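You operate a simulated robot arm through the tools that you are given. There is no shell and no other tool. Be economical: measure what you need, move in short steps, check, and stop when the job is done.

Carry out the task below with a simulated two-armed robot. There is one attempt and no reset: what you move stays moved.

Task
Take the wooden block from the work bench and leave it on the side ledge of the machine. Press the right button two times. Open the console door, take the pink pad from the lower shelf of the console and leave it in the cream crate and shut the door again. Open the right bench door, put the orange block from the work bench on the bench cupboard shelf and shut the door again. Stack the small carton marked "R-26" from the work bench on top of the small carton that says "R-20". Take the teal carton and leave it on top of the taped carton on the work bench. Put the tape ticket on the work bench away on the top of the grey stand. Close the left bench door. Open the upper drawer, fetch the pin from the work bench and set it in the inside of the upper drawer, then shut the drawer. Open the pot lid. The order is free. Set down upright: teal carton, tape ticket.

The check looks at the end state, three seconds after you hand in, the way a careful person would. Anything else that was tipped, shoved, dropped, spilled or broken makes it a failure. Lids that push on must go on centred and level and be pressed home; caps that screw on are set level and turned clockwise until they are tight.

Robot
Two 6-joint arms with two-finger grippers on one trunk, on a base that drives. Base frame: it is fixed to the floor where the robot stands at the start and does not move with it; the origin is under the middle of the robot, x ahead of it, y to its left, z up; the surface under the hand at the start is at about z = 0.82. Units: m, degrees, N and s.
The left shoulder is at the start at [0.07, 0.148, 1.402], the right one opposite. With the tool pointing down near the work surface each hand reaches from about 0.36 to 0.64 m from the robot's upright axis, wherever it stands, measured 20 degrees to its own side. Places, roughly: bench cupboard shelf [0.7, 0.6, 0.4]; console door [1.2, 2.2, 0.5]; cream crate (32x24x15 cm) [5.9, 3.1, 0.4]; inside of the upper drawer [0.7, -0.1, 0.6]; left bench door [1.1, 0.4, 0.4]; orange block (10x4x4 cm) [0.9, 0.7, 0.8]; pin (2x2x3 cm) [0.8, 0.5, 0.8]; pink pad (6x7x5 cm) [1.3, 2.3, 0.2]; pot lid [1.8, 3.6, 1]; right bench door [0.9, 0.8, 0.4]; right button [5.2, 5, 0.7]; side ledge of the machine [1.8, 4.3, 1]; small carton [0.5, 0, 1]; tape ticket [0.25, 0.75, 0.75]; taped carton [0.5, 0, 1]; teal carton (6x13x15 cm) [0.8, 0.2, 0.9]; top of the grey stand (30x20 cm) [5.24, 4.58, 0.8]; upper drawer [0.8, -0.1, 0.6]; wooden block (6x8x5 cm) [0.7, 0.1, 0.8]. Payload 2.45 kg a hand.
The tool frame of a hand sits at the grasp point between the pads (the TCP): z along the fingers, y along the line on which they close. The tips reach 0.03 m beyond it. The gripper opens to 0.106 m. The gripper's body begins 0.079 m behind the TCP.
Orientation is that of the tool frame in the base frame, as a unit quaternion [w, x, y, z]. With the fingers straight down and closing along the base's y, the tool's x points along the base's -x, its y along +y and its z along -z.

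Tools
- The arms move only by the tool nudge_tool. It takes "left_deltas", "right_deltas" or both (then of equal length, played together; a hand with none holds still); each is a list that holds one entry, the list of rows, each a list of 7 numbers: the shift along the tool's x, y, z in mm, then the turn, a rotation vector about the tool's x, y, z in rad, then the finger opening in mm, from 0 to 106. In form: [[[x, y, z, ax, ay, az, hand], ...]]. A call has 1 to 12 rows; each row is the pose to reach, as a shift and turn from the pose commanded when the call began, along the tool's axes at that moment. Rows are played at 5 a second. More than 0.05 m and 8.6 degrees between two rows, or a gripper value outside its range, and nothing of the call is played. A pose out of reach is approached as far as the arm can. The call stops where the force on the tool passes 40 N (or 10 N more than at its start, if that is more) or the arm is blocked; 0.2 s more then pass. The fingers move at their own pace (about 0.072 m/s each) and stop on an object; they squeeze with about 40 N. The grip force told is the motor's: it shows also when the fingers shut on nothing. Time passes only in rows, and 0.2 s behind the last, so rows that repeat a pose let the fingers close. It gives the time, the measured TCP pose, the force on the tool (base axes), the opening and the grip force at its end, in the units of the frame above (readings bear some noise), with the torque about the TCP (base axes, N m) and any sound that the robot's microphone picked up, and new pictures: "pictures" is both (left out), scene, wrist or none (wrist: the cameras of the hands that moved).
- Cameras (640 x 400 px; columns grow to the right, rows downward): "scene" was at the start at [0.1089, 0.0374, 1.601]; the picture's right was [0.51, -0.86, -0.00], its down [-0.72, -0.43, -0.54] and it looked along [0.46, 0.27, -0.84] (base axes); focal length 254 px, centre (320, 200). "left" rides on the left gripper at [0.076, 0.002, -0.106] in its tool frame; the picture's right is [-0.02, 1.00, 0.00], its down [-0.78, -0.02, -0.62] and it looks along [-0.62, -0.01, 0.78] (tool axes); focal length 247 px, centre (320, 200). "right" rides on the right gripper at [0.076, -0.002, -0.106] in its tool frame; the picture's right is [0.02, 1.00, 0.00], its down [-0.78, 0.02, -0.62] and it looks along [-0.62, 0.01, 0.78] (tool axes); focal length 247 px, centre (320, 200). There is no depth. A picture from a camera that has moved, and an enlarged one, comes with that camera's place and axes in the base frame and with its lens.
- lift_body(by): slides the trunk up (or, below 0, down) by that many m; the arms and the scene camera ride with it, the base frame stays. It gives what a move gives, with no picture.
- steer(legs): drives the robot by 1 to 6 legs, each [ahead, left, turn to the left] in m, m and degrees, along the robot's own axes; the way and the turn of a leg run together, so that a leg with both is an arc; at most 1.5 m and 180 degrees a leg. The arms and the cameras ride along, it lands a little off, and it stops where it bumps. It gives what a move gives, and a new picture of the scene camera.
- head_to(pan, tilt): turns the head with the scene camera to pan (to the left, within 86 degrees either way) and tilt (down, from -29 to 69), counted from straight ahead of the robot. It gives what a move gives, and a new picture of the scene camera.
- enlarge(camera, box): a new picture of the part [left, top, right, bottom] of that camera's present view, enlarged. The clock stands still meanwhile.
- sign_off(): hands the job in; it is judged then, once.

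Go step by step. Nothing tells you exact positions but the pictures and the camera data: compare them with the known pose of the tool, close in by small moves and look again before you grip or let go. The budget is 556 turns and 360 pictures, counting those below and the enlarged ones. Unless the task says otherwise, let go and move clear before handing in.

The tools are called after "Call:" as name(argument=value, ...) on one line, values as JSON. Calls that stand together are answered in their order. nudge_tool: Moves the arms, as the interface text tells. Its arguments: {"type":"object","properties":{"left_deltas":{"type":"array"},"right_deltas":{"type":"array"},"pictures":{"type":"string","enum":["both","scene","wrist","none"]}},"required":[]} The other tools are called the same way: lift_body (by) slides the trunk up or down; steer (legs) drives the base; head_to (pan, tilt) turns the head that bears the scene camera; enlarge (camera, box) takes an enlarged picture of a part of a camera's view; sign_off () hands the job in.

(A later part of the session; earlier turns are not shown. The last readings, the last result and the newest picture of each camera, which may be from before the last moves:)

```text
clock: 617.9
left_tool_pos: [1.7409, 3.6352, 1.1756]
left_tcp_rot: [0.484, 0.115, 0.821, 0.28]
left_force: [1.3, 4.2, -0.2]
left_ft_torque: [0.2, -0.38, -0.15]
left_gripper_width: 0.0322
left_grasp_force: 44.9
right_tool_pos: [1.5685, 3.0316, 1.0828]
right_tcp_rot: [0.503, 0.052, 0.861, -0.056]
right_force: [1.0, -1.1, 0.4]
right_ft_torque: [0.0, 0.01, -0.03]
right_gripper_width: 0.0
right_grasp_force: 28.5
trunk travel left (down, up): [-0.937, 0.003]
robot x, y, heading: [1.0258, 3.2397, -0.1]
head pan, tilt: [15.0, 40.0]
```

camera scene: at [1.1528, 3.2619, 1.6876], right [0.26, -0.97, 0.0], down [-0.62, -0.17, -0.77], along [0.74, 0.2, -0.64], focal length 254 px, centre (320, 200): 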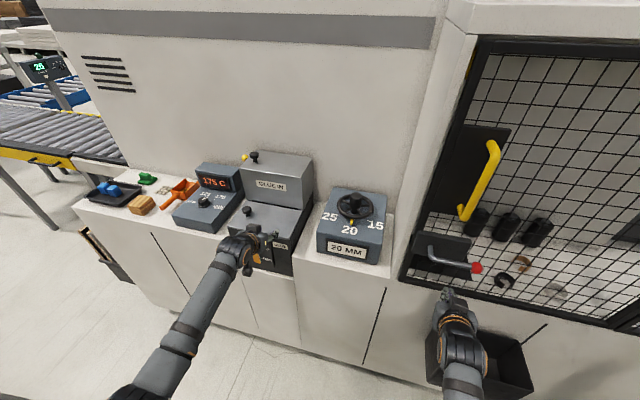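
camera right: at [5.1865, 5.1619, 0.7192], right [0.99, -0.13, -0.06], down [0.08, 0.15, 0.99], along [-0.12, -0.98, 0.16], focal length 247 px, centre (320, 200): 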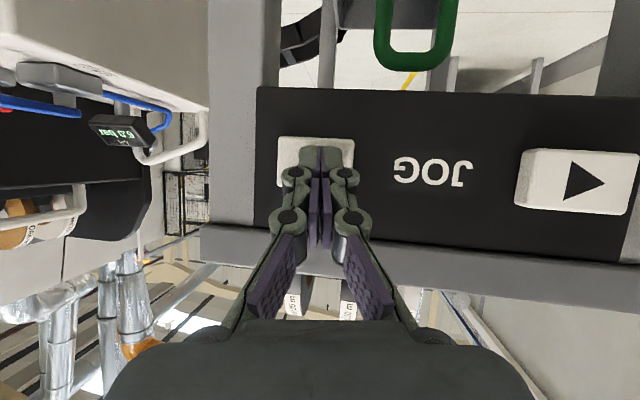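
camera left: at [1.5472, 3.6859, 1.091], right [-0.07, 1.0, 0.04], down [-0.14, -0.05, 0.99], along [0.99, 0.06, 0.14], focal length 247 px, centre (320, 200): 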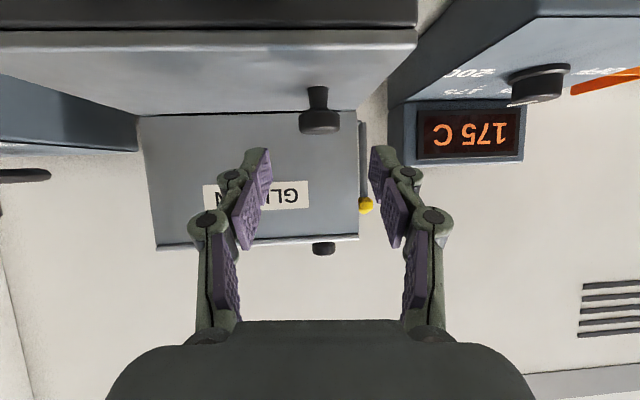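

Smooth this time. Continue the swing.

Call:
nudge_tool(left_deltas=[[[-8.9, -2.7, -5.5, -0.025, -0.004, 0.043, 20], [-17.6, -5.8, -10.9, -0.05, -0.008, 0.086, 20], [-26.3, -9.4, -16.4, -0.076, -0.012, 0.129, 20], [-34.9, -13.5, -21.8, -0.101, -0.016, 0.172, 20], [-43.1, -18.3, -27.1, -0.126, -0.02, 0.215, 20], [-51.2, -23.4, -32.3, -0.151, -0.025, 0.258, 20], [-58.9, -29, -37.4, -0.177, -0.029, 0.301, 20], [-66.3, -35, -42.3, -0.202, -0.033, 0.344, 20], [-73.5, -41.6, -47.1, -0.227, -0.037, 0.387, 20], [-80.4, -48.4, -51.8, -0.252, -0.041, 0.43, 20], [-87, -55.8, -56.4, -0.278, -0.045, 0.473, 20], [-93.2, -63.5, -60.8, -0.303, -0.049, 0.515, 20]]], pictures="none")

```text
clock: 620.5
left_tool_pos: [1.7416, 3.5195, 1.2213]
left_tcp_rot: [0.423, 0.255, 0.706, 0.507]
left_force: [-14.3, -4.6, -35.6]
left_ft_torque: [-0.7, 0.58, 0.21]
left_gripper_width: 0.0324
left_grasp_force: 45.0
right_tool_pos: [1.5709, 3.0329, 1.0812]
right_tcp_rot: [0.503, 0.051, 0.861, -0.056]
right_force: [-0.2, -1.6, -0.4]
right_ft_torque: [0.04, 0.0, 0.03]
right_gripper_width: 0.0
right_grasp_force: 27.7
trunk travel left (down, up): [-0.937, 0.003]
robot x, y, heading: [1.0247, 3.2363, 0.3]
head pan, tilt: [15.0, 40.0]
```

Call:
nudge_tool(left_deltas=[[[0, -9.8, -0.9, 0, 0, 0, 20], [-6, -12.5, -4.5, -0.024, -0.003, 0.04, 20], [-11.9, -15.4, -8.3, -0.048, -0.006, 0.08, 20], [-20.2, -19.5, -13.7, -0.075, -0.01, 0.126, 20], [-28.5, -24, -19, -0.102, -0.014, 0.171, 20], [-36.4, -29.4, -24.1, -0.128, -0.017, 0.215, 20], [-44.2, -34.8, -29.2, -0.155, -0.021, 0.26, 20], [-51.5, -41, -34, -0.182, -0.024, 0.305, 20], [-58.8, -47.4, -38.9, -0.21, -0.028, 0.351, 20]]], pictures="scene")

```text
clock: 622.5
left_tool_pos: [1.7425, 3.4626, 1.213]
left_tcp_rot: [0.351, 0.336, 0.568, 0.665]
left_force: [8.3, -1.8, 9.0]
left_ft_torque: [0.09, 0.1, -1.05]
left_gripper_width: 0.0324
left_grasp_force: 44.9
right_tool_pos: [1.5695, 3.0295, 1.0807]
right_tcp_rot: [0.502, 0.053, 0.861, -0.056]
right_force: [-0.6, -0.4, 0.1]
right_ft_torque: [-0.02, -0.02, 0.01]
right_gripper_width: 0.0002
right_grasp_force: 28.6
trunk travel left (down, up): [-0.937, 0.003]
robot x, y, heading: [1.0253, 3.2374, -0.1]
head pan, tilt: [15.0, 40.0]
camera scene: at [1.1572, 3.26, 1.6874], right [0.26, -0.97, 0.0], down [-0.62, -0.17, -0.77], along [0.74, 0.2, -0.64], focal length 254 px, centre (320, 200)
```

scene: 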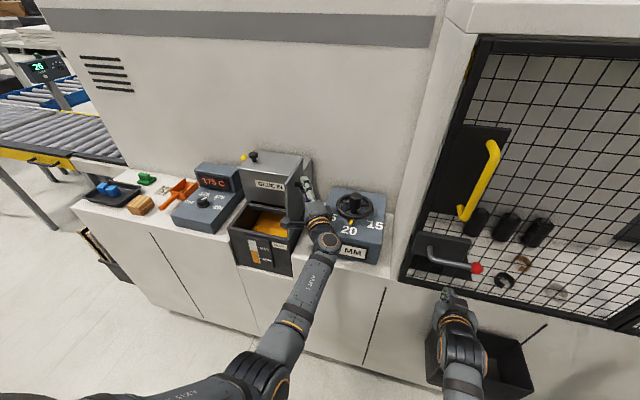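

Call:
nudge_tool(left_deltas=[[[0, 0, 0, 0, 0, 0, 20], [0, 0, 0, 0, 0, 0, 20]]], pictures="none")

```text
clock: 623.3
left_tool_pos: [1.7416, 3.4648, 1.213]
left_tcp_rot: [0.351, 0.334, 0.569, 0.665]
left_force: [-2.5, -1.9, -3.3]
left_ft_torque: [-0.39, 0.0, -0.01]
left_gripper_width: 0.0324
left_grasp_force: 45.4
right_tool_pos: [1.5692, 3.0303, 1.0825]
right_tcp_rot: [0.503, 0.051, 0.861, -0.056]
right_force: [-0.1, 0.3, 0.3]
right_ft_torque: [-0.01, -0.02, 0.0]
right_gripper_width: 0.0
right_grasp_force: 29.2
trunk travel left (down, up): [-0.937, 0.003]
robot x, y, heading: [1.0269, 3.2375, 0.0]
head pan, tilt: [15.0, 40.0]
stopped in row 2 (left hand): the arm was blocked; the commanded pose is now the measured one
```

Call:
nudge_tool(left_deltas=[[[-4, 0, -2.5, 0, 0, 0, 20], [-8, 0, -5, 0, 0, 0, 20], [-13, 0, -8, 0, 0, 0, 20], [-18, 0, -11, 0, 0, 0, 20]]], pictures="scene")

Call:
enlarge(camera="scene", box=[200, 130, 420, 290])

```text
clock: 624.3
left_tool_pos: [1.7427, 3.4581, 1.2116]
left_tcp_rot: [0.342, 0.335, 0.561, 0.675]
left_force: [5.5, -1.1, 9.9]
left_ft_torque: [0.45, 0.11, -0.94]
left_gripper_width: 0.0324
left_grasp_force: 44.6
right_tool_pos: [1.569, 3.0294, 1.0817]
right_tcp_rot: [0.504, 0.052, 0.861, -0.056]
right_force: [-0.4, -0.7, 0.2]
right_ft_torque: [0.01, 0.03, 0.0]
right_gripper_width: 0.0
right_grasp_force: 28.8
trunk travel left (down, up): [-0.937, 0.003]
robot x, y, heading: [1.0218, 3.2373, 0.0]
head pan, tilt: [15.0, 40.0]
camera scene: at [1.1559, 3.2604, 1.6874], right [0.26, -0.97, 0.0], down [-0.62, -0.17, -0.77], along [0.74, 0.2, -0.64], focal length 254 px, centre (320, 200)
```

scene: 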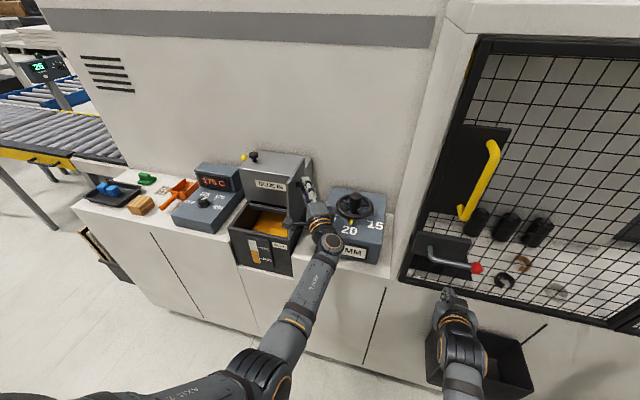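

```text
2.50 times, centred on (310, 210) of scene
camera zoom: at [1.1559, 3.2604, 1.6874], right [0.26, -0.97, 0.0], down [-0.62, -0.17, -0.77], along [0.74, 0.2, -0.64], focal length 636 px, centre (345, 175)
```

zoom: 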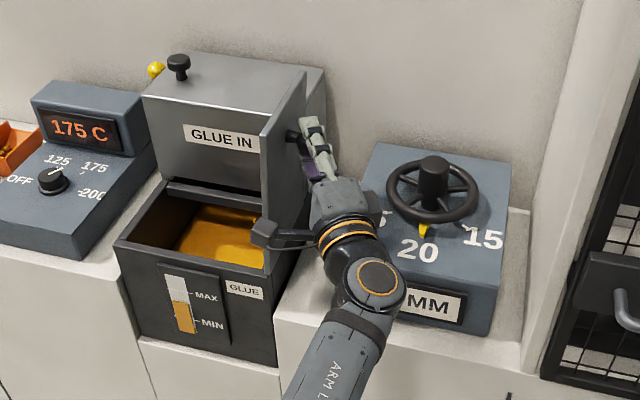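

The lid is about vertical. I push it a little beyond with a small base move to the right.

Call:
steer(legs=[[0, -0.03, 0]])

```text
clock: 625.3
left_tool_pos: [1.7439, 3.4333, 1.2034]
left_tcp_rot: [0.339, 0.336, 0.565, 0.673]
left_force: [1.5, 3.1, -4.4]
left_ft_torque: [0.28, 0.0, -0.56]
left_gripper_width: 0.0322
left_grasp_force: 45.1
right_tool_pos: [1.5708, 3.0024, 1.0819]
right_tcp_rot: [0.503, 0.051, 0.861, -0.057]
right_force: [0.5, 0.6, -0.2]
right_ft_torque: [0.01, -0.02, 0.0]
right_gripper_width: 0.0001
right_grasp_force: 28.9
trunk travel left (down, up): [-0.937, 0.003]
robot x, y, heading: [1.0224, 3.2094, 0.3]
head pan, tilt: [15.0, 40.0]
stopped in leg 1: the force on the tool passed its limit at 49 N (the readings are from after the stop); the commanded pose is now the measured one
camera scene: at [1.1579, 3.2321, 1.6871], right [0.26, -0.97, 0.0], down [-0.62, -0.17, -0.77], along [0.74, 0.2, -0.64], focal length 254 px, centre (320, 200)
```

scene: 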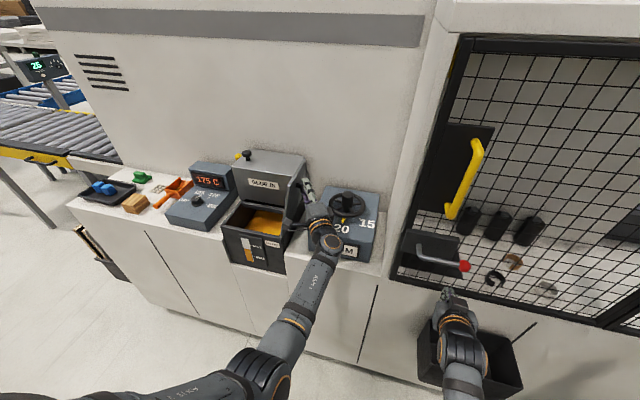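

Call:
nudge_tool(left_deltas=[[[0, 0, 0, 0, 0, 0, 45], [0, 0, 0, 0, 0, 0, 70], [0, 0, 0, 0, 0, 0, 70], [0, 0, -20, 0, 0, 0, 70], [0, 0, -40, 0, 0, 0, 70]]], pictures="none")

Call:
steer(legs=[[-0.3, 0, 0]])

```text
clock: 626.7
left_tool_pos: [1.7201, 3.454, 1.2323]
left_tcp_rot: [0.325, 0.325, 0.53, 0.712]
left_force: [-1.6, 1.2, -7.3]
left_ft_torque: [-0.08, 0.29, 0.03]
left_gripper_width: 0.0756
left_grasp_force: 4.9
right_tool_pos: [1.5684, 3.0012, 1.083]
right_tcp_rot: [0.503, 0.051, 0.861, -0.057]
right_force: [-0.7, 0.2, 0.3]
right_ft_torque: [-0.02, 0.0, 0.01]
right_gripper_width: 0.0
right_grasp_force: 28.9
trunk travel left (down, up): [-0.937, 0.003]
robot x, y, heading: [1.0275, 3.2117, 0.2]
head pan, tilt: [15.0, 40.0]
stopped in row 5 (left hand): the arm was blocked; the commanded pose is now the measured one
```

```text
clock: 628.7
left_tool_pos: [1.4284, 3.4542, 1.2306]
left_tcp_rot: [0.325, 0.325, 0.531, 0.712]
left_force: [0.6, -0.6, 0.2]
left_ft_torque: [0.0, 0.0, -0.01]
left_gripper_width: 0.0699
left_grasp_force: 0.0
right_tool_pos: [1.276, 2.9999, 1.0813]
right_tcp_rot: [0.502, 0.051, 0.861, -0.056]
right_force: [0.3, 1.0, -0.2]
right_ft_torque: [-0.02, -0.01, -0.01]
right_gripper_width: 0.0
right_grasp_force: 28.2
trunk travel left (down, up): [-0.937, 0.003]
robot x, y, heading: [0.7309, 3.2066, 0.1]
head pan, tilt: [15.0, 40.0]
camera scene: at [0.8635, 3.2312, 1.687], right [0.26, -0.97, 0.0], down [-0.62, -0.17, -0.76], along [0.74, 0.2, -0.64], focal length 254 px, centre (320, 200)
```

scene: 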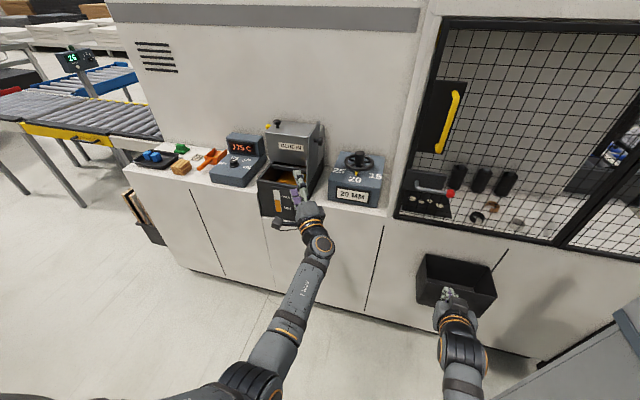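

Call:
enlarge(camera="scene", box=[230, 100, 390, 230])

```text
3.08 times, centred on (310, 165) of scene
camera zoom: at [0.8635, 3.2312, 1.687], right [0.26, -0.97, 0.0], down [-0.62, -0.17, -0.76], along [0.74, 0.2, -0.64], focal length 782 px, centre (351, 308)
```

zoom: 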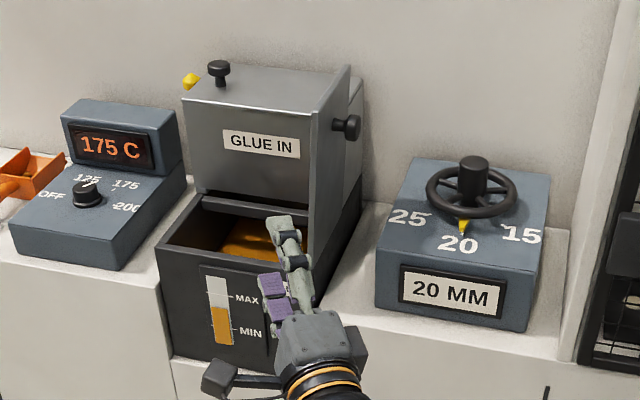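

The pot lid stays open past vertical. Next: the console. I first restore the left hand's pose (undo the roll).

Call:
nudge_tool(left_deltas=[[[5, -12, 2, 0.077, 0.016, -0.108, 60], [11, -25, 4, 0.154, 0.032, -0.216, 60], [16, -37, 6, 0.231, 0.047, -0.323, 60], [22, -49, 8, 0.308, 0.063, -0.431, 60], [27, -62, 10, 0.385, 0.079, -0.539, 60], [33, -74, 12, 0.463, 0.095, -0.647, 60], [38, -86, 15, 0.54, 0.11, -0.754, 60], [44, -99, 17, 0.617, 0.126, -0.862, 60], [49, -111, 19, 0.694, 0.142, -0.97, 60], [55, -123, 21, 0.771, 0.158, -1.078, 60], [60, -136, 23, 0.848, 0.173, -1.185, 60], [65, -148, 25, 0.925, 0.189, -1.293, 60]]], pictures="none")

```text
clock: 631.3
left_tool_pos: [1.4258, 3.5533, 1.1008]
left_tcp_rot: [0.46, -0.007, 0.881, 0.113]
left_force: [0.4, -0.2, 0.1]
left_ft_torque: [0.01, -0.01, -0.01]
left_gripper_width: 0.0601
left_grasp_force: 0.0
right_tool_pos: [1.2742, 3.0028, 1.083]
right_tcp_rot: [0.504, 0.051, 0.86, -0.057]
right_force: [0.6, 0.0, -0.2]
right_ft_torque: [0.01, 0.02, -0.02]
right_gripper_width: 0.0001
right_grasp_force: 28.5
trunk travel left (down, up): [-0.937, 0.003]
robot x, y, heading: [0.7265, 3.2072, 0.5]
head pan, tilt: [15.0, 40.0]
```

Call:
steer(legs=[[0, 0, -90.5], [0, -0.25, 0], [1.5, 0, 0], [0.15, 0, 0], [0, 0, 180], [0, -1.08, 0]])

Call:
lift_body(by=-0.35)

Call:
nudge_tool(left_deltas=[[[0, 0, 0, 0, 0, -0.12, 70], [0, 0, 0, 0, 0, -0.24, 70], [0, 0, 0, 0, 0, -0.24, 70]]], pictures="wrist")

```text
clock: 635.4
left_tool_pos: [1.1097, 2.5397, 1.0973]
left_tcp_rot: [0.41, 0.612, 0.639, -0.222]
left_force: [16.3, 36.4, 13.8]
left_ft_torque: [-0.11, -0.19, 0.52]
left_gripper_width: 0.0041
left_grasp_force: 26.3
right_tool_pos: [0.5422, 2.6707, 1.0893]
right_tcp_rot: [0.324, 0.634, 0.58, -0.396]
right_force: [0.3, -0.2, 0.6]
right_ft_torque: [-0.01, 0.03, 0.03]
right_gripper_width: 0.0
right_grasp_force: 28.6
trunk travel left (down, up): [-0.937, 0.003]
robot x, y, heading: [0.7299, 3.2064, -88.3]
head pan, tilt: [15.0, 40.0]
stopped in leg 1: the force on the tool passed its limit at 58 N (the readings are from after the stop); the commanded pose is now the measured one
camera scene: at [0.7594, 3.0961, 1.6887], right [-0.96, -0.29, 0.01], down [-0.19, 0.61, -0.77], along [0.22, -0.74, -0.64], focal length 254 px, centre (320, 200)
```

scene: 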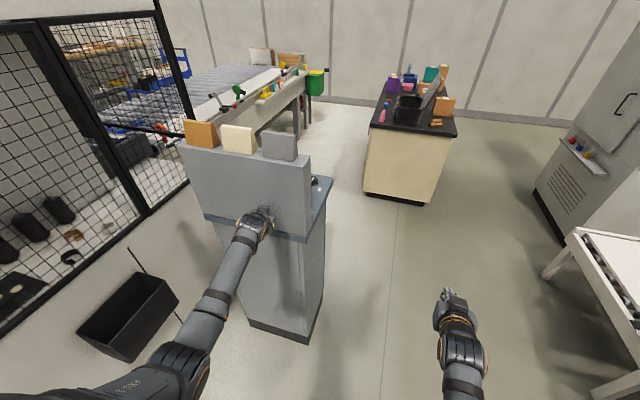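

```text
clock: 638.8
left_tool_pos: [1.1006, 2.527, 0.7424]
left_tcp_rot: [0.407, 0.615, 0.638, -0.223]
left_force: [0.1, 2.6, 0.4]
left_ft_torque: [0.02, 0.0, -0.04]
left_gripper_width: 0.0643
left_grasp_force: 0.2
right_tool_pos: [0.5381, 2.6593, 0.733]
right_tcp_rot: [0.321, 0.638, 0.58, -0.392]
right_force: [-0.4, -0.2, 0.2]
right_ft_torque: [0.0, 0.0, -0.01]
right_gripper_width: 0.0
right_grasp_force: 28.4
trunk travel left (down, up): [-0.587, 0.353]
robot x, y, heading: [0.7299, 3.2101, -88.4]
head pan, tilt: [15.0, 40.0]
```

```text
clock: 639.6
left_tool_pos: [1.1002, 2.5276, 0.7414]
left_tcp_rot: [0.377, 0.533, 0.708, -0.269]
left_force: [-1.3, 4.8, -2.8]
left_ft_torque: [0.06, -0.07, -0.15]
left_gripper_width: 0.0756
left_grasp_force: 1.3
right_tool_pos: [0.5364, 2.6598, 0.7331]
right_tcp_rot: [0.321, 0.638, 0.58, -0.393]
right_force: [0.5, -0.6, 0.1]
right_ft_torque: [0.03, 0.02, -0.02]
right_gripper_width: 0.0
right_grasp_force: 28.3
trunk travel left (down, up): [-0.587, 0.353]
robot x, y, heading: [0.7286, 3.2114, -88.6]
head pan, tilt: [15.0, 40.0]
camera left: at [1.0645, 2.6528, 0.7405], right [0.96, 0.27, 0.04], down [-0.05, 0.05, 1.0], along [0.27, -0.96, 0.06], focal length 247 px, centre (320, 200)
```

left: 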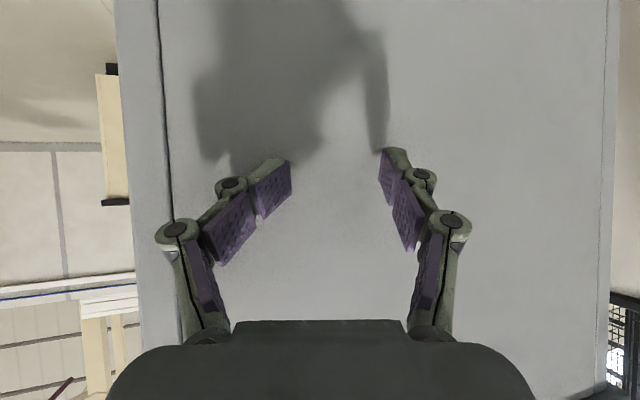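

I clipped the console's back with the hand while turning; it looks undisturbed. Back off and proceed step by step.

Call:
steer(legs=[[-0.25, 0, 0], [0, -0.42, -1.5]])

```text
clock: 643.6
left_tool_pos: [0.6542, 2.762, 0.7425]
left_tcp_rot: [0.374, 0.543, 0.7, -0.275]
left_force: [-0.5, 0.9, -0.1]
left_ft_torque: [-0.02, 0.0, 0.01]
left_gripper_width: 0.0701
left_grasp_force: 0.0
right_tool_pos: [0.0953, 2.9103, 0.7328]
right_tcp_rot: [0.315, 0.646, 0.571, -0.397]
right_force: [-0.3, 0.1, 0.9]
right_ft_torque: [-0.03, 0.02, 0.03]
right_gripper_width: 0.0
right_grasp_force: 28.8
trunk travel left (down, up): [-0.587, 0.353]
robot x, y, heading: [0.3008, 3.4555, -90.2]
head pan, tilt: [15.0, 40.0]
camera scene: at [0.3242, 3.3238, 1.3373], right [-0.97, -0.26, 0.0], down [-0.17, 0.62, -0.77], along [0.2, -0.74, -0.64], focal length 254 px, centre (320, 200)
```

scene: 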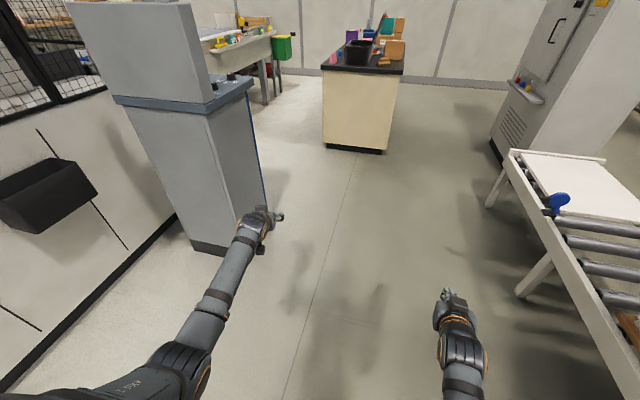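

Call:
lift_body(by=0.35)

Call:
steer(legs=[[1.5, 0, 0], [0.13, 0, 0], [0, 0, -180], [-0.45, 0, 0], [0, -1.22, 0]])

```text
clock: 647.0
left_tool_pos: [0.6556, 2.7619, 1.0921]
left_tcp_rot: [0.373, 0.543, 0.7, -0.275]
left_force: [0.1, 0.6, -0.6]
left_ft_torque: [-0.03, 0.03, -0.01]
left_gripper_width: 0.07
left_grasp_force: 0.0
right_tool_pos: [0.0957, 2.9106, 1.083]
right_tcp_rot: [0.316, 0.645, 0.572, -0.396]
right_force: [-0.6, -0.5, 0.3]
right_ft_torque: [-0.02, 0.0, 0.01]
right_gripper_width: 0.0
right_grasp_force: 28.8
trunk travel left (down, up): [-0.937, 0.003]
robot x, y, heading: [0.3072, 3.4541, -90.2]
head pan, tilt: [15.0, 40.0]
```

```text
clock: 671.0
left_tool_pos: [1.1612, 1.9786, 1.0926]
left_tcp_rot: [-0.29, 0.677, -0.572, -0.362]
left_force: [0.6, 0.1, 0.5]
left_ft_torque: [0.0, 0.02, 0.03]
left_gripper_width: 0.07
left_grasp_force: 0.0
right_tool_pos: [1.7078, 1.785, 1.0818]
right_tcp_rot: [0.409, -0.545, 0.669, 0.298]
right_force: [-0.1, -0.3, 0.5]
right_ft_torque: [-0.03, 0.01, 0.0]
right_gripper_width: 0.0
right_grasp_force: 28.5
trunk travel left (down, up): [-0.937, 0.003]
robot x, y, heading: [1.454, 1.2609, 85.2]
head pan, tilt: [15.0, 40.0]
camera scene: at [1.4429, 1.3958, 1.6873], right [0.98, 0.18, 0.0], down [0.11, -0.63, -0.77], along [-0.14, 0.75, -0.64], focal length 254 px, centre (320, 200)
```

scene: 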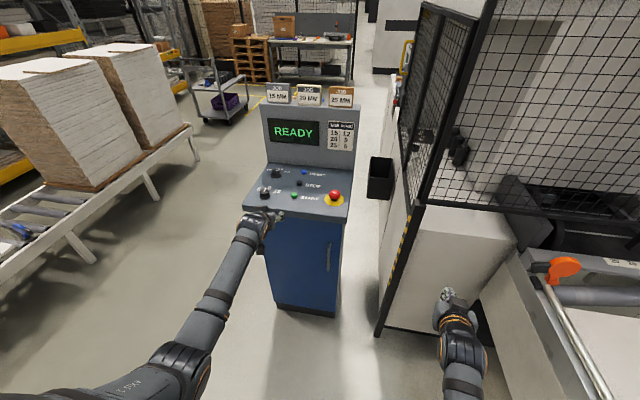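

Console and its plates look fine. I square up and shift slightly right.

Call:
steer(legs=[[0, 0, 4.8], [0, -0.09, 0]])

Call:
nudge_tool(left_deltas=[[[5, -36, -8, 0.057, -0.002, 0.04, 70], [10, -72, -17, 0.114, -0.003, 0.079, 70], [15, -108, -25, 0.171, -0.005, 0.119, 70], [20, -145, -34, 0.228, -0.006, 0.158, 70], [20, -145, -34, 0.228, -0.006, 0.158, 70]]], pictures="none")

```text
clock: 672.6
left_tool_pos: [1.1864, 1.9511, 1.0908]
left_tcp_rot: [-0.274, 0.702, -0.542, -0.372]
left_force: [-0.8, 0.0, -0.8]
left_ft_torque: [0.01, -0.02, -0.04]
left_gripper_width: 0.0697
left_grasp_force: 0.1
right_tool_pos: [1.7472, 1.8058, 1.0835]
right_tcp_rot: [0.396, -0.574, 0.644, 0.315]
right_force: [-0.2, 0.6, -0.1]
right_ft_torque: [-0.01, -0.01, 0.0]
right_gripper_width: 0.0
right_grasp_force: 28.5
trunk travel left (down, up): [-0.937, 0.003]
robot x, y, heading: [1.5436, 1.2585, 89.8]
head pan, tilt: [15.0, 40.0]
camera scene: at [1.5153, 1.3946, 1.6871], right [0.97, 0.26, 0.0], down [0.17, -0.62, -0.77], along [-0.2, 0.74, -0.64], focal length 254 px, centre (320, 200)
```

scene: 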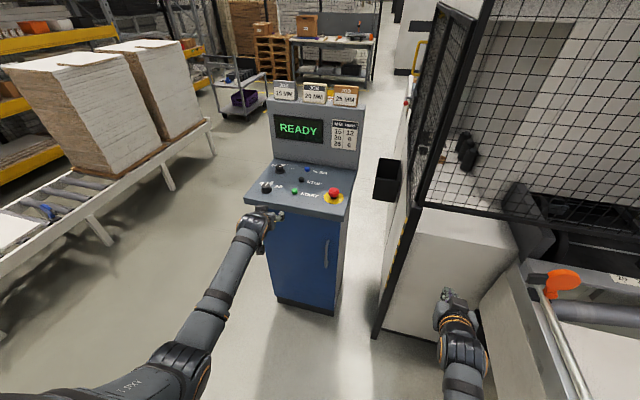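

```text
clock: 673.8
left_tool_pos: [1.3391, 1.9493, 1.0912]
left_tcp_rot: [0.323, -0.619, 0.634, 0.332]
left_force: [0.0, 0.1, -0.8]
left_ft_torque: [0.02, -0.03, 0.01]
left_gripper_width: 0.0701
left_grasp_force: 0.0
right_tool_pos: [1.7503, 1.8043, 1.0838]
right_tcp_rot: [0.397, -0.572, 0.646, 0.315]
right_force: [-0.4, 0.3, -0.4]
right_ft_torque: [0.02, -0.04, 0.02]
right_gripper_width: 0.0
right_grasp_force: 28.4
trunk travel left (down, up): [-0.937, 0.003]
robot x, y, heading: [1.5433, 1.2619, 90.0]
head pan, tilt: [15.0, 40.0]
```

Call:
lift_body(by=-0.385)

Call:
enlarge(camera="left", box=[0, 0, 640, 400])

```text
clock: 677.5
left_tool_pos: [1.3399, 1.9492, 0.7061]
left_tcp_rot: [0.323, -0.619, 0.634, 0.332]
left_force: [0.0, 0.6, -0.7]
left_ft_torque: [0.01, -0.01, 0.01]
left_gripper_width: 0.0699
left_grasp_force: 0.1
right_tool_pos: [1.7515, 1.8044, 0.6992]
right_tcp_rot: [0.396, -0.572, 0.645, 0.315]
right_force: [-1.0, -0.1, -0.7]
right_ft_torque: [0.03, 0.01, 0.01]
right_gripper_width: 0.0
right_grasp_force: 29.0
trunk travel left (down, up): [-0.552, 0.388]
robot x, y, heading: [1.5453, 1.2585, 90.0]
head pan, tilt: [15.0, 40.0]
```

```text
1.00 times, centred on (320, 200) of left (not enlarged: the box is as wide or as high as the picture)
camera zoom: at [1.337, 1.8183, 0.7051], right [-1.0, 0.03, 0.04], down [0.04, -0.06, 1.0], along [0.03, 1.0, 0.06], focal length 247 px, centre (320, 200)
```

zoom: 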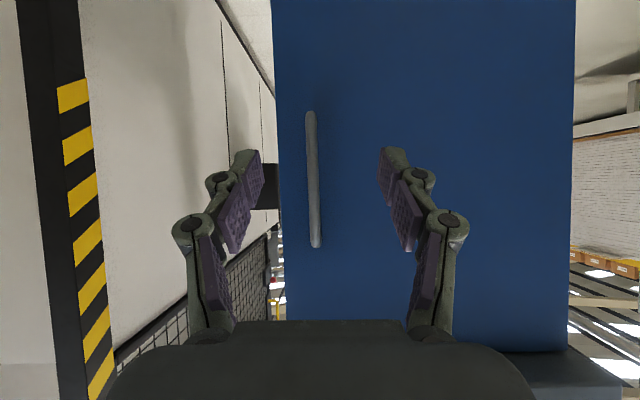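

Call:
steer(legs=[[0.112, 0, 0]])

Call:
nudge_tool(left_deltas=[[[-12, -5, 17, 0, 0, 0, 70], [-24, -10, 34, 0, 0, 0, 70], [-36, -14, 51, 0, 0, 0, 70], [-36, -14, 51, 0, 0, 0, 70]]], pictures="wrist")

```text
clock: 678.7
left_tool_pos: [1.3423, 2.0619, 0.7065]
left_tcp_rot: [0.323, -0.618, 0.635, 0.332]
left_force: [0.1, 0.2, -0.4]
left_ft_torque: [-0.01, -0.02, -0.01]
left_gripper_width: 0.07
left_grasp_force: 0.0
right_tool_pos: [1.7528, 1.9153, 0.6965]
right_tcp_rot: [0.397, -0.571, 0.646, 0.315]
right_force: [-0.1, -0.7, -1.5]
right_ft_torque: [0.05, 0.0, 0.03]
right_gripper_width: 0.0
right_grasp_force: 28.9
trunk travel left (down, up): [-0.552, 0.388]
robot x, y, heading: [1.545, 1.373, 89.9]
head pan, tilt: [15.0, 40.0]
camera scene: at [1.5215, 1.5067, 1.3021], right [0.97, 0.26, 0.0], down [0.17, -0.62, -0.77], along [-0.2, 0.74, -0.64], focal length 254 px, centre (320, 200)
```

scene: 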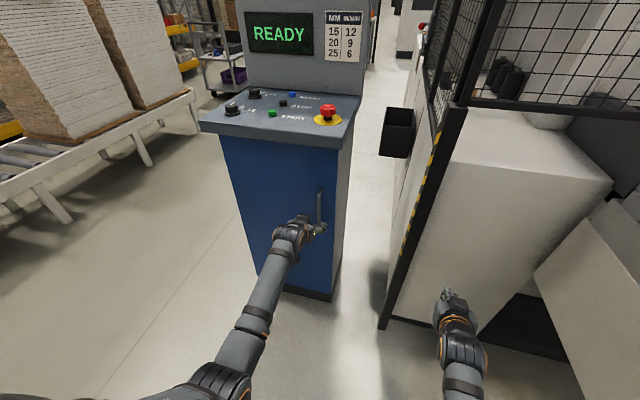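

```text
clock: 679.7
left_tool_pos: [1.3571, 2.1231, 0.7083]
left_tcp_rot: [0.323, -0.618, 0.635, 0.332]
left_force: [0.5, 0.5, 0.3]
left_ft_torque: [-0.01, -0.03, 0.03]
left_gripper_width: 0.07
left_grasp_force: 0.1
right_tool_pos: [1.7535, 1.9156, 0.6974]
right_tcp_rot: [0.396, -0.572, 0.645, 0.316]
right_force: [0.4, 0.1, 0.1]
right_ft_torque: [0.02, 0.03, 0.02]
right_gripper_width: 0.0
right_grasp_force: 28.7
trunk travel left (down, up): [-0.552, 0.388]
robot x, y, heading: [1.5432, 1.3718, 90.1]
head pan, tilt: [15.0, 40.0]
camera left: at [1.3532, 1.9928, 0.7059], right [-1.0, 0.03, 0.04], down [0.04, -0.06, 1.0], along [0.03, 1.0, 0.06], focal length 247 px, centre (320, 200)
```

left: 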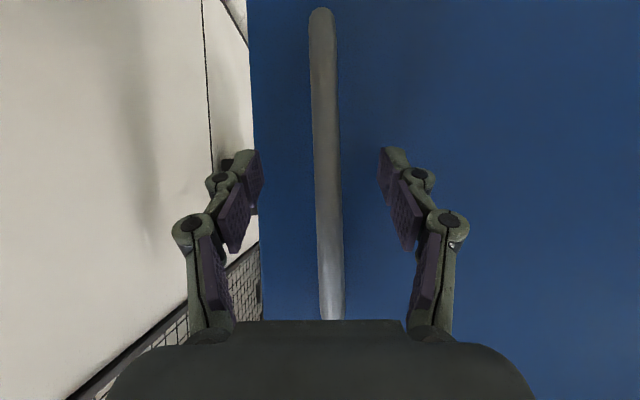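

Call:
nudge_tool(left_deltas=[[[0, 0, 0, 0, 0, 0, 30], [0, 0, 0, 0, 0, 0, 0], [0, 0, 0, 0, 0, 0, 0], [0, 0, 0, 0, 0, 0, 0], [0, 0, 0, 0, 0, 0, 0]]], pictures="none")

```text
clock: 680.9
left_tool_pos: [1.3519, 2.1244, 0.7075]
left_tcp_rot: [0.323, -0.619, 0.634, 0.333]
left_force: [-24.4, 3.1, 2.7]
left_ft_torque: [-0.23, -0.4, -0.04]
left_gripper_width: 0.0126
left_grasp_force: 39.3
right_tool_pos: [1.7499, 1.917, 0.6991]
right_tcp_rot: [0.398, -0.572, 0.645, 0.314]
right_force: [0.5, -0.2, -0.1]
right_ft_torque: [0.01, 0.01, 0.01]
right_gripper_width: 0.0002
right_grasp_force: 28.8
trunk travel left (down, up): [-0.552, 0.388]
robot x, y, heading: [1.5441, 1.372, 89.9]
head pan, tilt: [15.0, 40.0]
```

Handle gripped. I swing the door open with base moves along the arc.

Call:
steer(legs=[[-0.06, 0.015, 0], [-0.057, 0.021, 0], [-0.052, 0.031, 0], [-0.046, 0.039, 0], [-0.038, 0.047, 0], [-0.029, 0.053, 0]])

```text
clock: 684.7
left_tool_pos: [1.1515, 1.8413, 0.7066]
left_tcp_rot: [0.324, -0.618, 0.636, 0.33]
left_force: [2.3, -3.6, 1.2]
left_ft_torque: [-0.4, -0.51, -0.16]
left_gripper_width: 0.0127
left_grasp_force: 39.5
right_tool_pos: [1.5463, 1.633, 0.6987]
right_tcp_rot: [0.398, -0.571, 0.645, 0.316]
right_force: [-0.6, -0.6, -0.4]
right_ft_torque: [-0.03, 0.0, 0.0]
right_gripper_width: 0.0001
right_grasp_force: 28.5
trunk travel left (down, up): [-0.552, 0.388]
robot x, y, heading: [1.3377, 1.0886, 90.0]
head pan, tilt: [15.0, 40.0]
camera scene: at [1.314, 1.2232, 1.3023], right [0.97, 0.26, 0.0], down [0.17, -0.62, -0.77], along [-0.2, 0.74, -0.64], focal length 254 px, centre (320, 200)
```

scene: 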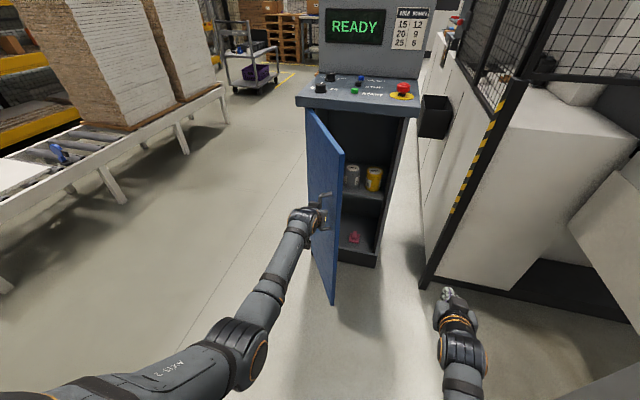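

Door is open ~60° and the pink pad is visible on the lower shelf. A bit more swing, then I release and push it wider from inside.

Call:
steer(legs=[[-0.02, 0.056, 0]])

Call:
nudge_tool(left_deltas=[[[0, 0, 0, 0, 0, 0, 30], [0, 0, 0, 0, 0, 0, 30], [0, 0, 0, 0, 0, 0, 30]]], pictures="none")

Call:
steer(legs=[[-0.14, 0, 0], [0, -0.3, 0]])

```text
clock: 685.7
left_tool_pos: [1.0948, 1.8215, 0.7061]
left_tcp_rot: [0.322, -0.619, 0.636, 0.33]
left_force: [-0.1, -0.6, 2.4]
left_ft_torque: [-0.33, -0.44, -0.21]
left_gripper_width: 0.0127
left_grasp_force: 39.4
right_tool_pos: [1.4902, 1.613, 0.698]
right_tcp_rot: [0.397, -0.571, 0.646, 0.315]
right_force: [-0.6, 0.1, 0.3]
right_ft_torque: [-0.05, 0.0, -0.04]
right_gripper_width: 0.0
right_grasp_force: 29.1
trunk travel left (down, up): [-0.552, 0.388]
robot x, y, heading: [1.2819, 1.0706, 90.0]
head pan, tilt: [15.0, 40.0]
camera scene: at [1.2571, 1.2037, 1.3023], right [0.97, 0.26, 0.0], down [0.17, -0.62, -0.77], along [-0.2, 0.74, -0.64], focal length 254 px, centre (320, 200)
```

scene: 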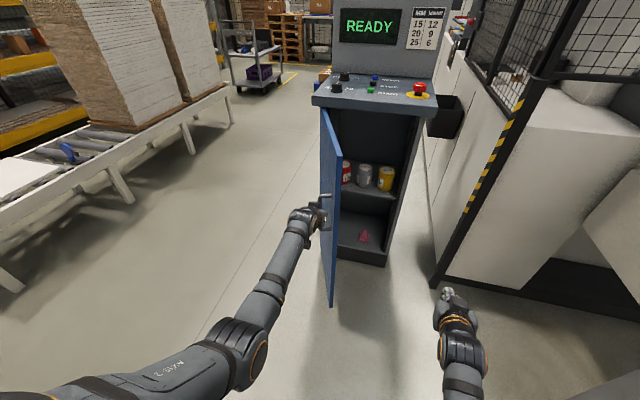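

```text
clock: 686.5
left_tool_pos: [1.0951, 1.8235, 0.706]
left_tcp_rot: [0.323, -0.618, 0.636, 0.33]
left_force: [-0.6, -0.1, -0.6]
left_ft_torque: [-0.01, 0.01, -0.02]
left_gripper_width: 0.03
left_grasp_force: 0.1
right_tool_pos: [1.4901, 1.6142, 0.6977]
right_tcp_rot: [0.396, -0.571, 0.646, 0.315]
right_force: [-0.3, -1.3, 0.5]
right_ft_torque: [0.0, -0.02, -0.06]
right_gripper_width: 0.0
right_grasp_force: 28.6
trunk travel left (down, up): [-0.552, 0.388]
robot x, y, heading: [1.2809, 1.0706, 90.1]
head pan, tilt: [15.0, 40.0]
```

```text
clock: 689.5
left_tool_pos: [1.3972, 1.682, 0.7063]
left_tcp_rot: [0.321, -0.62, 0.635, 0.331]
left_force: [-0.6, 0.5, 0.2]
left_ft_torque: [0.0, 0.01, -0.01]
left_gripper_width: 0.0299
left_grasp_force: 0.0
right_tool_pos: [1.7915, 1.4767, 0.6969]
right_tcp_rot: [0.396, -0.572, 0.645, 0.317]
right_force: [0.0, 0.2, -0.4]
right_ft_torque: [0.02, 0.0, 0.03]
right_gripper_width: 0.0001
right_grasp_force: 28.7
trunk travel left (down, up): [-0.552, 0.388]
robot x, y, heading: [1.5875, 0.9298, 90.3]
head pan, tilt: [15.0, 40.0]
camera scene: at [1.5628, 1.0656, 1.3023], right [0.97, 0.26, 0.0], down [0.17, -0.62, -0.77], along [-0.2, 0.74, -0.64], focal length 254 px, centre (320, 200)
```

scene: 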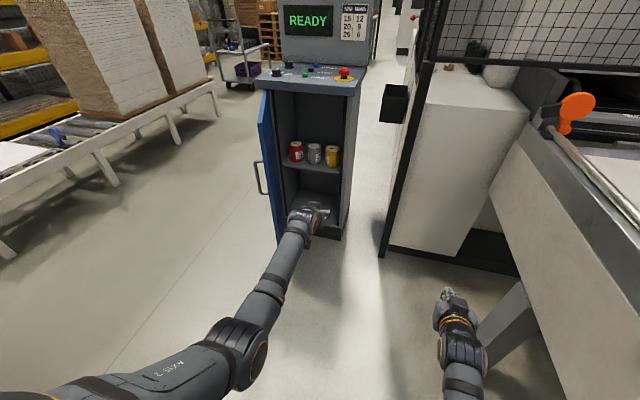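

Door is wide enough. Pad ≈ (1.245, 2.25, 0.18). I align in front, lower the trunk and look.

Call:
steer(legs=[[0, 0.152, -0.3], [0.24, 0, 0]])

Call:
lift_body(by=-0.4)

Call:
lift_body(by=-0.1)

Call:
enlarge(camera="left", box=[0, 0, 640, 400])

```text
clock: 692.3
left_tool_pos: [1.2457, 1.9229, 0.7059]
left_tcp_rot: [0.322, -0.619, 0.635, 0.33]
left_force: [0.7, 0.3, -0.3]
left_ft_torque: [0.02, 0.01, -0.01]
left_gripper_width: 0.0301
left_grasp_force: 0.1
right_tool_pos: [1.6402, 1.715, 0.6984]
right_tcp_rot: [0.396, -0.572, 0.645, 0.316]
right_force: [-0.4, 0.7, 0.1]
right_ft_torque: [-0.01, 0.01, 0.01]
right_gripper_width: 0.0
right_grasp_force: 28.5
trunk travel left (down, up): [-0.552, 0.388]
robot x, y, heading: [1.4339, 1.1737, 90.1]
head pan, tilt: [15.0, 40.0]
camera scene: at [1.4101, 1.3065, 1.3022], right [0.97, 0.26, 0.0], down [0.17, -0.62, -0.77], along [-0.2, 0.74, -0.64], focal length 254 px, centre (320, 200)
```

scene: 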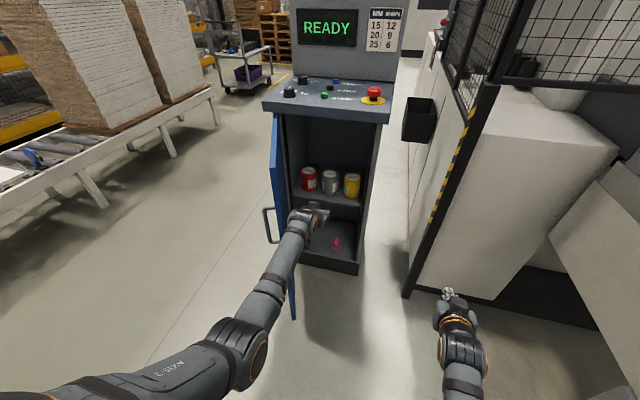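

```text
clock: 696.1
left_tool_pos: [1.246, 1.922, 0.3064]
left_tcp_rot: [0.322, -0.619, 0.635, 0.331]
left_force: [-0.3, 0.2, -0.5]
left_ft_torque: [-0.04, -0.01, -0.04]
left_gripper_width: 0.0301
left_grasp_force: 0.1
right_tool_pos: [1.6412, 1.7151, 0.2974]
right_tcp_rot: [0.397, -0.571, 0.645, 0.316]
right_force: [0.6, -0.7, 0.5]
right_ft_torque: [0.02, 0.01, 0.02]
right_gripper_width: 0.0
right_grasp_force: 28.6
trunk travel left (down, up): [-0.152, 0.788]
robot x, y, heading: [1.4313, 1.1707, 90.0]
head pan, tilt: [15.0, 40.0]
```

```text
clock: 697.4
left_tool_pos: [1.244, 1.9229, 0.217]
left_tcp_rot: [0.329, -0.621, 0.632, 0.326]
left_force: [1.0, 1.2, 0.3]
left_ft_torque: [-0.02, 0.0, 0.02]
left_gripper_width: 0.0298
left_grasp_force: 0.1
right_tool_pos: [1.6395, 1.7159, 0.2143]
right_tcp_rot: [0.406, -0.574, 0.64, 0.311]
right_force: [-0.2, -0.3, 0.3]
right_ft_torque: [-0.04, -0.01, 0.01]
right_gripper_width: 0.0003
right_grasp_force: 28.5
trunk travel left (down, up): [-0.052, 0.888]
robot x, y, heading: [1.433, 1.1722, 90.2]
head pan, tilt: [15.0, 40.0]
```

```text
1.00 times, centred on (320, 200) of left (not enlarged: the box is as wide or as high as the picture)
camera zoom: at [1.2402, 1.7916, 0.214], right [-1.0, 0.03, 0.02], down [0.02, -0.06, 1.0], along [0.03, 1.0, 0.06], focal length 247 px, centre (320, 200)
```

zoom: 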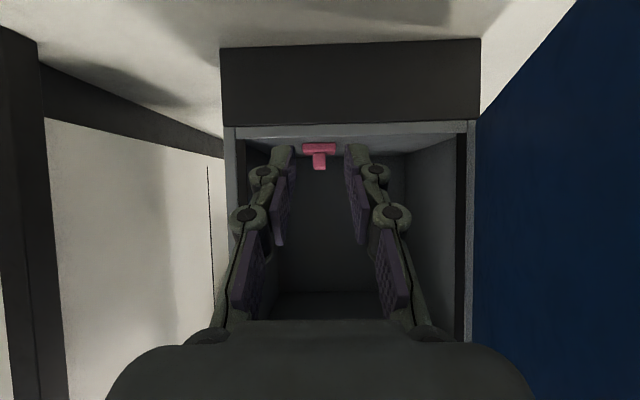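

Call:
steer(legs=[[0.25, 0, 0]])

Call:
nudge_tool(left_deltas=[[[0, -3, 3, 0, 0, 0, 70], [8, -6, 10, 0, 0, 0, 70], [15, -6, 15, 0, 0, 0, 70]]], pictures="wrist")

```text
clock: 699.2
left_tool_pos: [1.2428, 2.1708, 0.2158]
left_tcp_rot: [0.328, -0.621, 0.632, 0.327]
left_force: [0.0, 0.1, 0.2]
left_ft_torque: [0.02, 0.03, -0.01]
left_gripper_width: 0.0301
left_grasp_force: 0.1
right_tool_pos: [1.6402, 1.9638, 0.2141]
right_tcp_rot: [0.404, -0.574, 0.64, 0.312]
right_force: [-0.4, 0.6, -0.5]
right_ft_torque: [0.03, 0.01, 0.02]
right_gripper_width: 0.0
right_grasp_force: 28.3
trunk travel left (down, up): [-0.052, 0.888]
robot x, y, heading: [1.4334, 1.4179, 90.0]
head pan, tilt: [15.0, 40.0]
camera scene: at [1.3985, 1.5517, 0.8123], right [0.97, 0.26, 0.02], down [0.18, -0.62, -0.77], along [-0.19, 0.74, -0.64], focal length 254 px, centre (320, 200)
```

scene: 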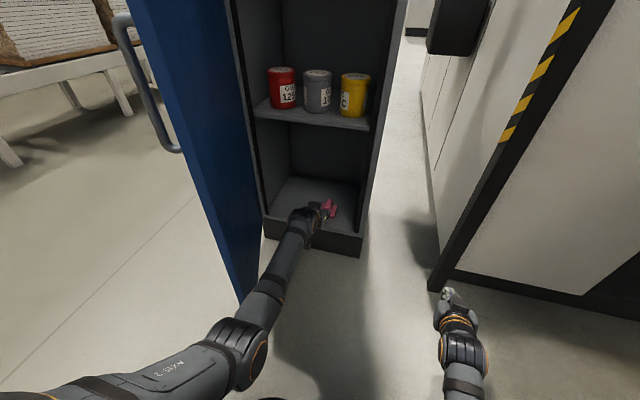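

```text
clock: 700.0
left_tool_pos: [1.2499, 2.1757, 0.1946]
left_tcp_rot: [0.329, -0.621, 0.632, 0.326]
left_force: [-0.7, 0.4, 0.0]
left_ft_torque: [-0.01, 0.02, 0.0]
left_gripper_width: 0.0701
left_grasp_force: 0.0
right_tool_pos: [1.6395, 1.9629, 0.2144]
right_tcp_rot: [0.404, -0.575, 0.64, 0.311]
right_force: [0.6, 0.7, 0.1]
right_ft_torque: [0.02, 0.0, 0.0]
right_gripper_width: 0.0
right_grasp_force: 28.5
trunk travel left (down, up): [-0.052, 0.888]
robot x, y, heading: [1.4348, 1.4204, 89.9]
head pan, tilt: [15.0, 40.0]
camera left: at [1.2455, 2.0444, 0.1927], right [-1.0, 0.03, 0.02], down [0.02, -0.07, 1.0], along [0.03, 1.0, 0.06], focal length 247 px, centre (320, 200)
```

left: 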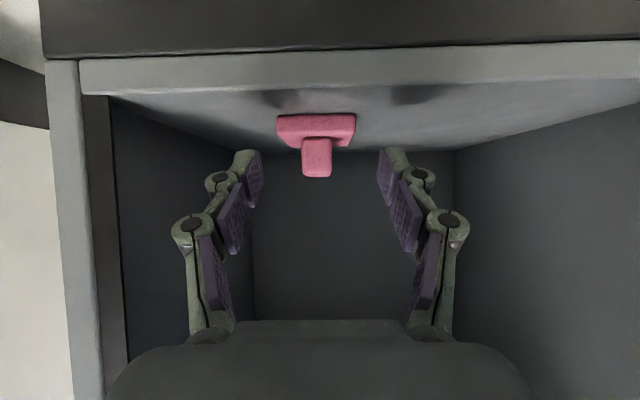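

Call:
nudge_tool(left_deltas=[[[-14, -2, 25, 0, 0, 0, 60], [-28, -4, 50, 0, 0, 0, 60], [-41.7, -5, 75.7, 0, 0, 0, 60], [-41.7, -5, 75.7, 0, 0, 0, 30], [-41.7, -5, 75.7, 0, 0, 0, 15], [-41.7, -5, 75.7, 0, 0, 0, 15], [-41.7, -5, 75.7, 0, 0, 0, 15]]], pictures="wrist")

```text
clock: 701.6
left_tool_pos: [1.2543, 2.2256, 0.1906]
left_tcp_rot: [0.329, -0.621, 0.632, 0.327]
left_force: [-0.4, 1.6, 2.3]
left_ft_torque: [0.13, -0.03, 0.1]
left_gripper_width: 0.0226
left_grasp_force: 40.2
left hand out of reach, approached as far as the arm can: row 2, 3, 4, 5, 6, 7
right_tool_pos: [1.6396, 1.9643, 0.2144]
right_tcp_rot: [0.405, -0.574, 0.64, 0.311]
right_force: [0.0, -0.1, 0.6]
right_ft_torque: [-0.02, 0.0, -0.02]
right_gripper_width: 0.0
right_grasp_force: 28.1
trunk travel left (down, up): [-0.052, 0.888]
robot x, y, heading: [1.4361, 1.4197, 89.9]
head pan, tilt: [15.0, 40.0]
camera left: at [1.2515, 2.0944, 0.1895], right [-1.0, 0.03, 0.02], down [0.02, -0.07, 1.0], along [0.03, 1.0, 0.07], focal length 247 px, centre (320, 200)
```

left: 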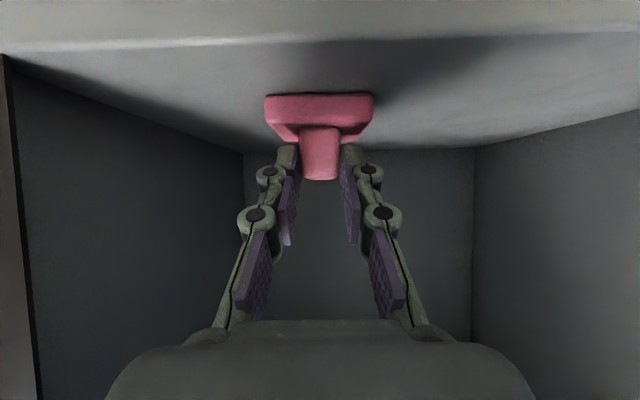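

Gripped only with the tips; I reopen, move 3 cm closer and grip properly.

Call:
nudge_tool(left_deltas=[[[0, 0, 0, 0, 0, 0, 50], [0, 0, 0, 0, 0, 0, 50], [0, 0, 0, 0, 0, 0, 50]]], pictures="none")

Call:
steer(legs=[[0.026, 0, 0]])

Call:
nudge_tool(left_deltas=[[[0, 0, 0, 0, 0, 0, 15], [0, 0, 0, 0, 0, 0, 15], [0, 0, 0, 0, 0, 0, 15], [-20, 0, -14, 0, 0, 0, 15], [-37, 0, -26, 0, 0, 0, 15]]], pictures="wrist")

```text
clock: 702.4
left_tool_pos: [1.2543, 2.2257, 0.191]
left_tcp_rot: [0.328, -0.622, 0.631, 0.326]
left_force: [0.6, -0.3, 0.5]
left_ft_torque: [0.0, 0.06, 0.0]
left_gripper_width: 0.0502
left_grasp_force: 0.0
right_tool_pos: [1.64, 1.9643, 0.2144]
right_tcp_rot: [0.404, -0.574, 0.64, 0.311]
right_force: [-0.7, -0.1, 0.4]
right_ft_torque: [0.0, 0.01, 0.0]
right_gripper_width: 0.0
right_grasp_force: 28.4
trunk travel left (down, up): [-0.052, 0.888]
robot x, y, heading: [1.4344, 1.4175, 89.8]
head pan, tilt: [15.0, 40.0]
```

```text
clock: 703.3
left_tool_pos: [1.2556, 2.2532, 0.1915]
left_tcp_rot: [0.33, -0.621, 0.631, 0.327]
left_force: [0.6, -0.1, 0.2]
left_ft_torque: [-0.01, 0.01, 0.02]
left_gripper_width: 0.0502
left_grasp_force: 0.1
right_tool_pos: [1.6407, 1.9907, 0.2146]
right_tcp_rot: [0.405, -0.574, 0.641, 0.31]
right_force: [-0.1, -0.7, -0.1]
right_ft_torque: [-0.01, 0.0, 0.0]
right_gripper_width: 0.0
right_grasp_force: 28.3
trunk travel left (down, up): [-0.052, 0.888]
robot x, y, heading: [1.4296, 1.4478, 89.8]
head pan, tilt: [15.0, 40.0]
camera scene: at [1.3973, 1.5781, 0.812], right [0.97, 0.26, 0.02], down [0.18, -0.62, -0.77], along [-0.19, 0.74, -0.64], focal length 254 px, centre (320, 200)
```

scene: 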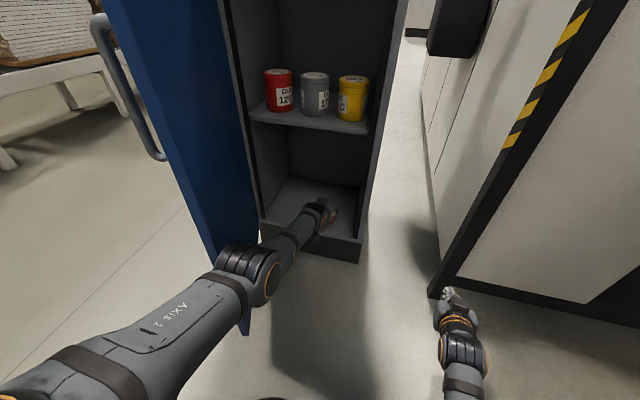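

```text
clock: 704.5
left_tool_pos: [1.2541, 2.2508, 0.2361]
left_tcp_rot: [0.329, -0.622, 0.632, 0.326]
left_force: [0.8, -0.2, -0.9]
left_ft_torque: [0.04, 0.01, -0.01]
left_gripper_width: 0.0228
left_grasp_force: 40.2
right_tool_pos: [1.6398, 1.9891, 0.2144]
right_tcp_rot: [0.405, -0.574, 0.64, 0.312]
right_force: [-0.2, 0.1, 0.7]
right_ft_torque: [0.01, 0.03, 0.0]
right_gripper_width: 0.0
right_grasp_force: 28.7
trunk travel left (down, up): [-0.052, 0.888]
robot x, y, heading: [1.4321, 1.4522, 89.7]
head pan, tilt: [15.0, 40.0]
camera left: at [1.2509, 2.1201, 0.2347], right [-1.0, 0.03, 0.02], down [0.02, -0.06, 1.0], along [0.03, 1.0, 0.06], focal length 247 px, centre (320, 200)
```

left: 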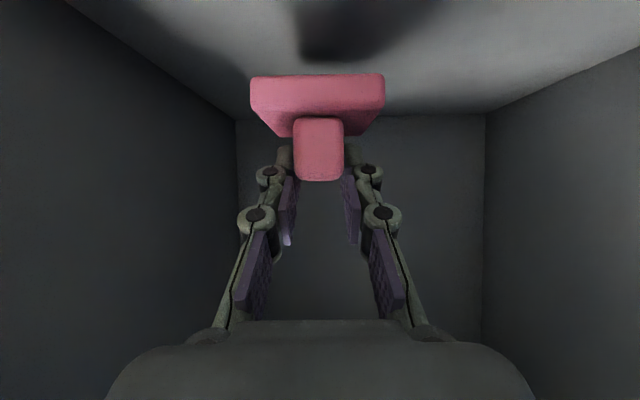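

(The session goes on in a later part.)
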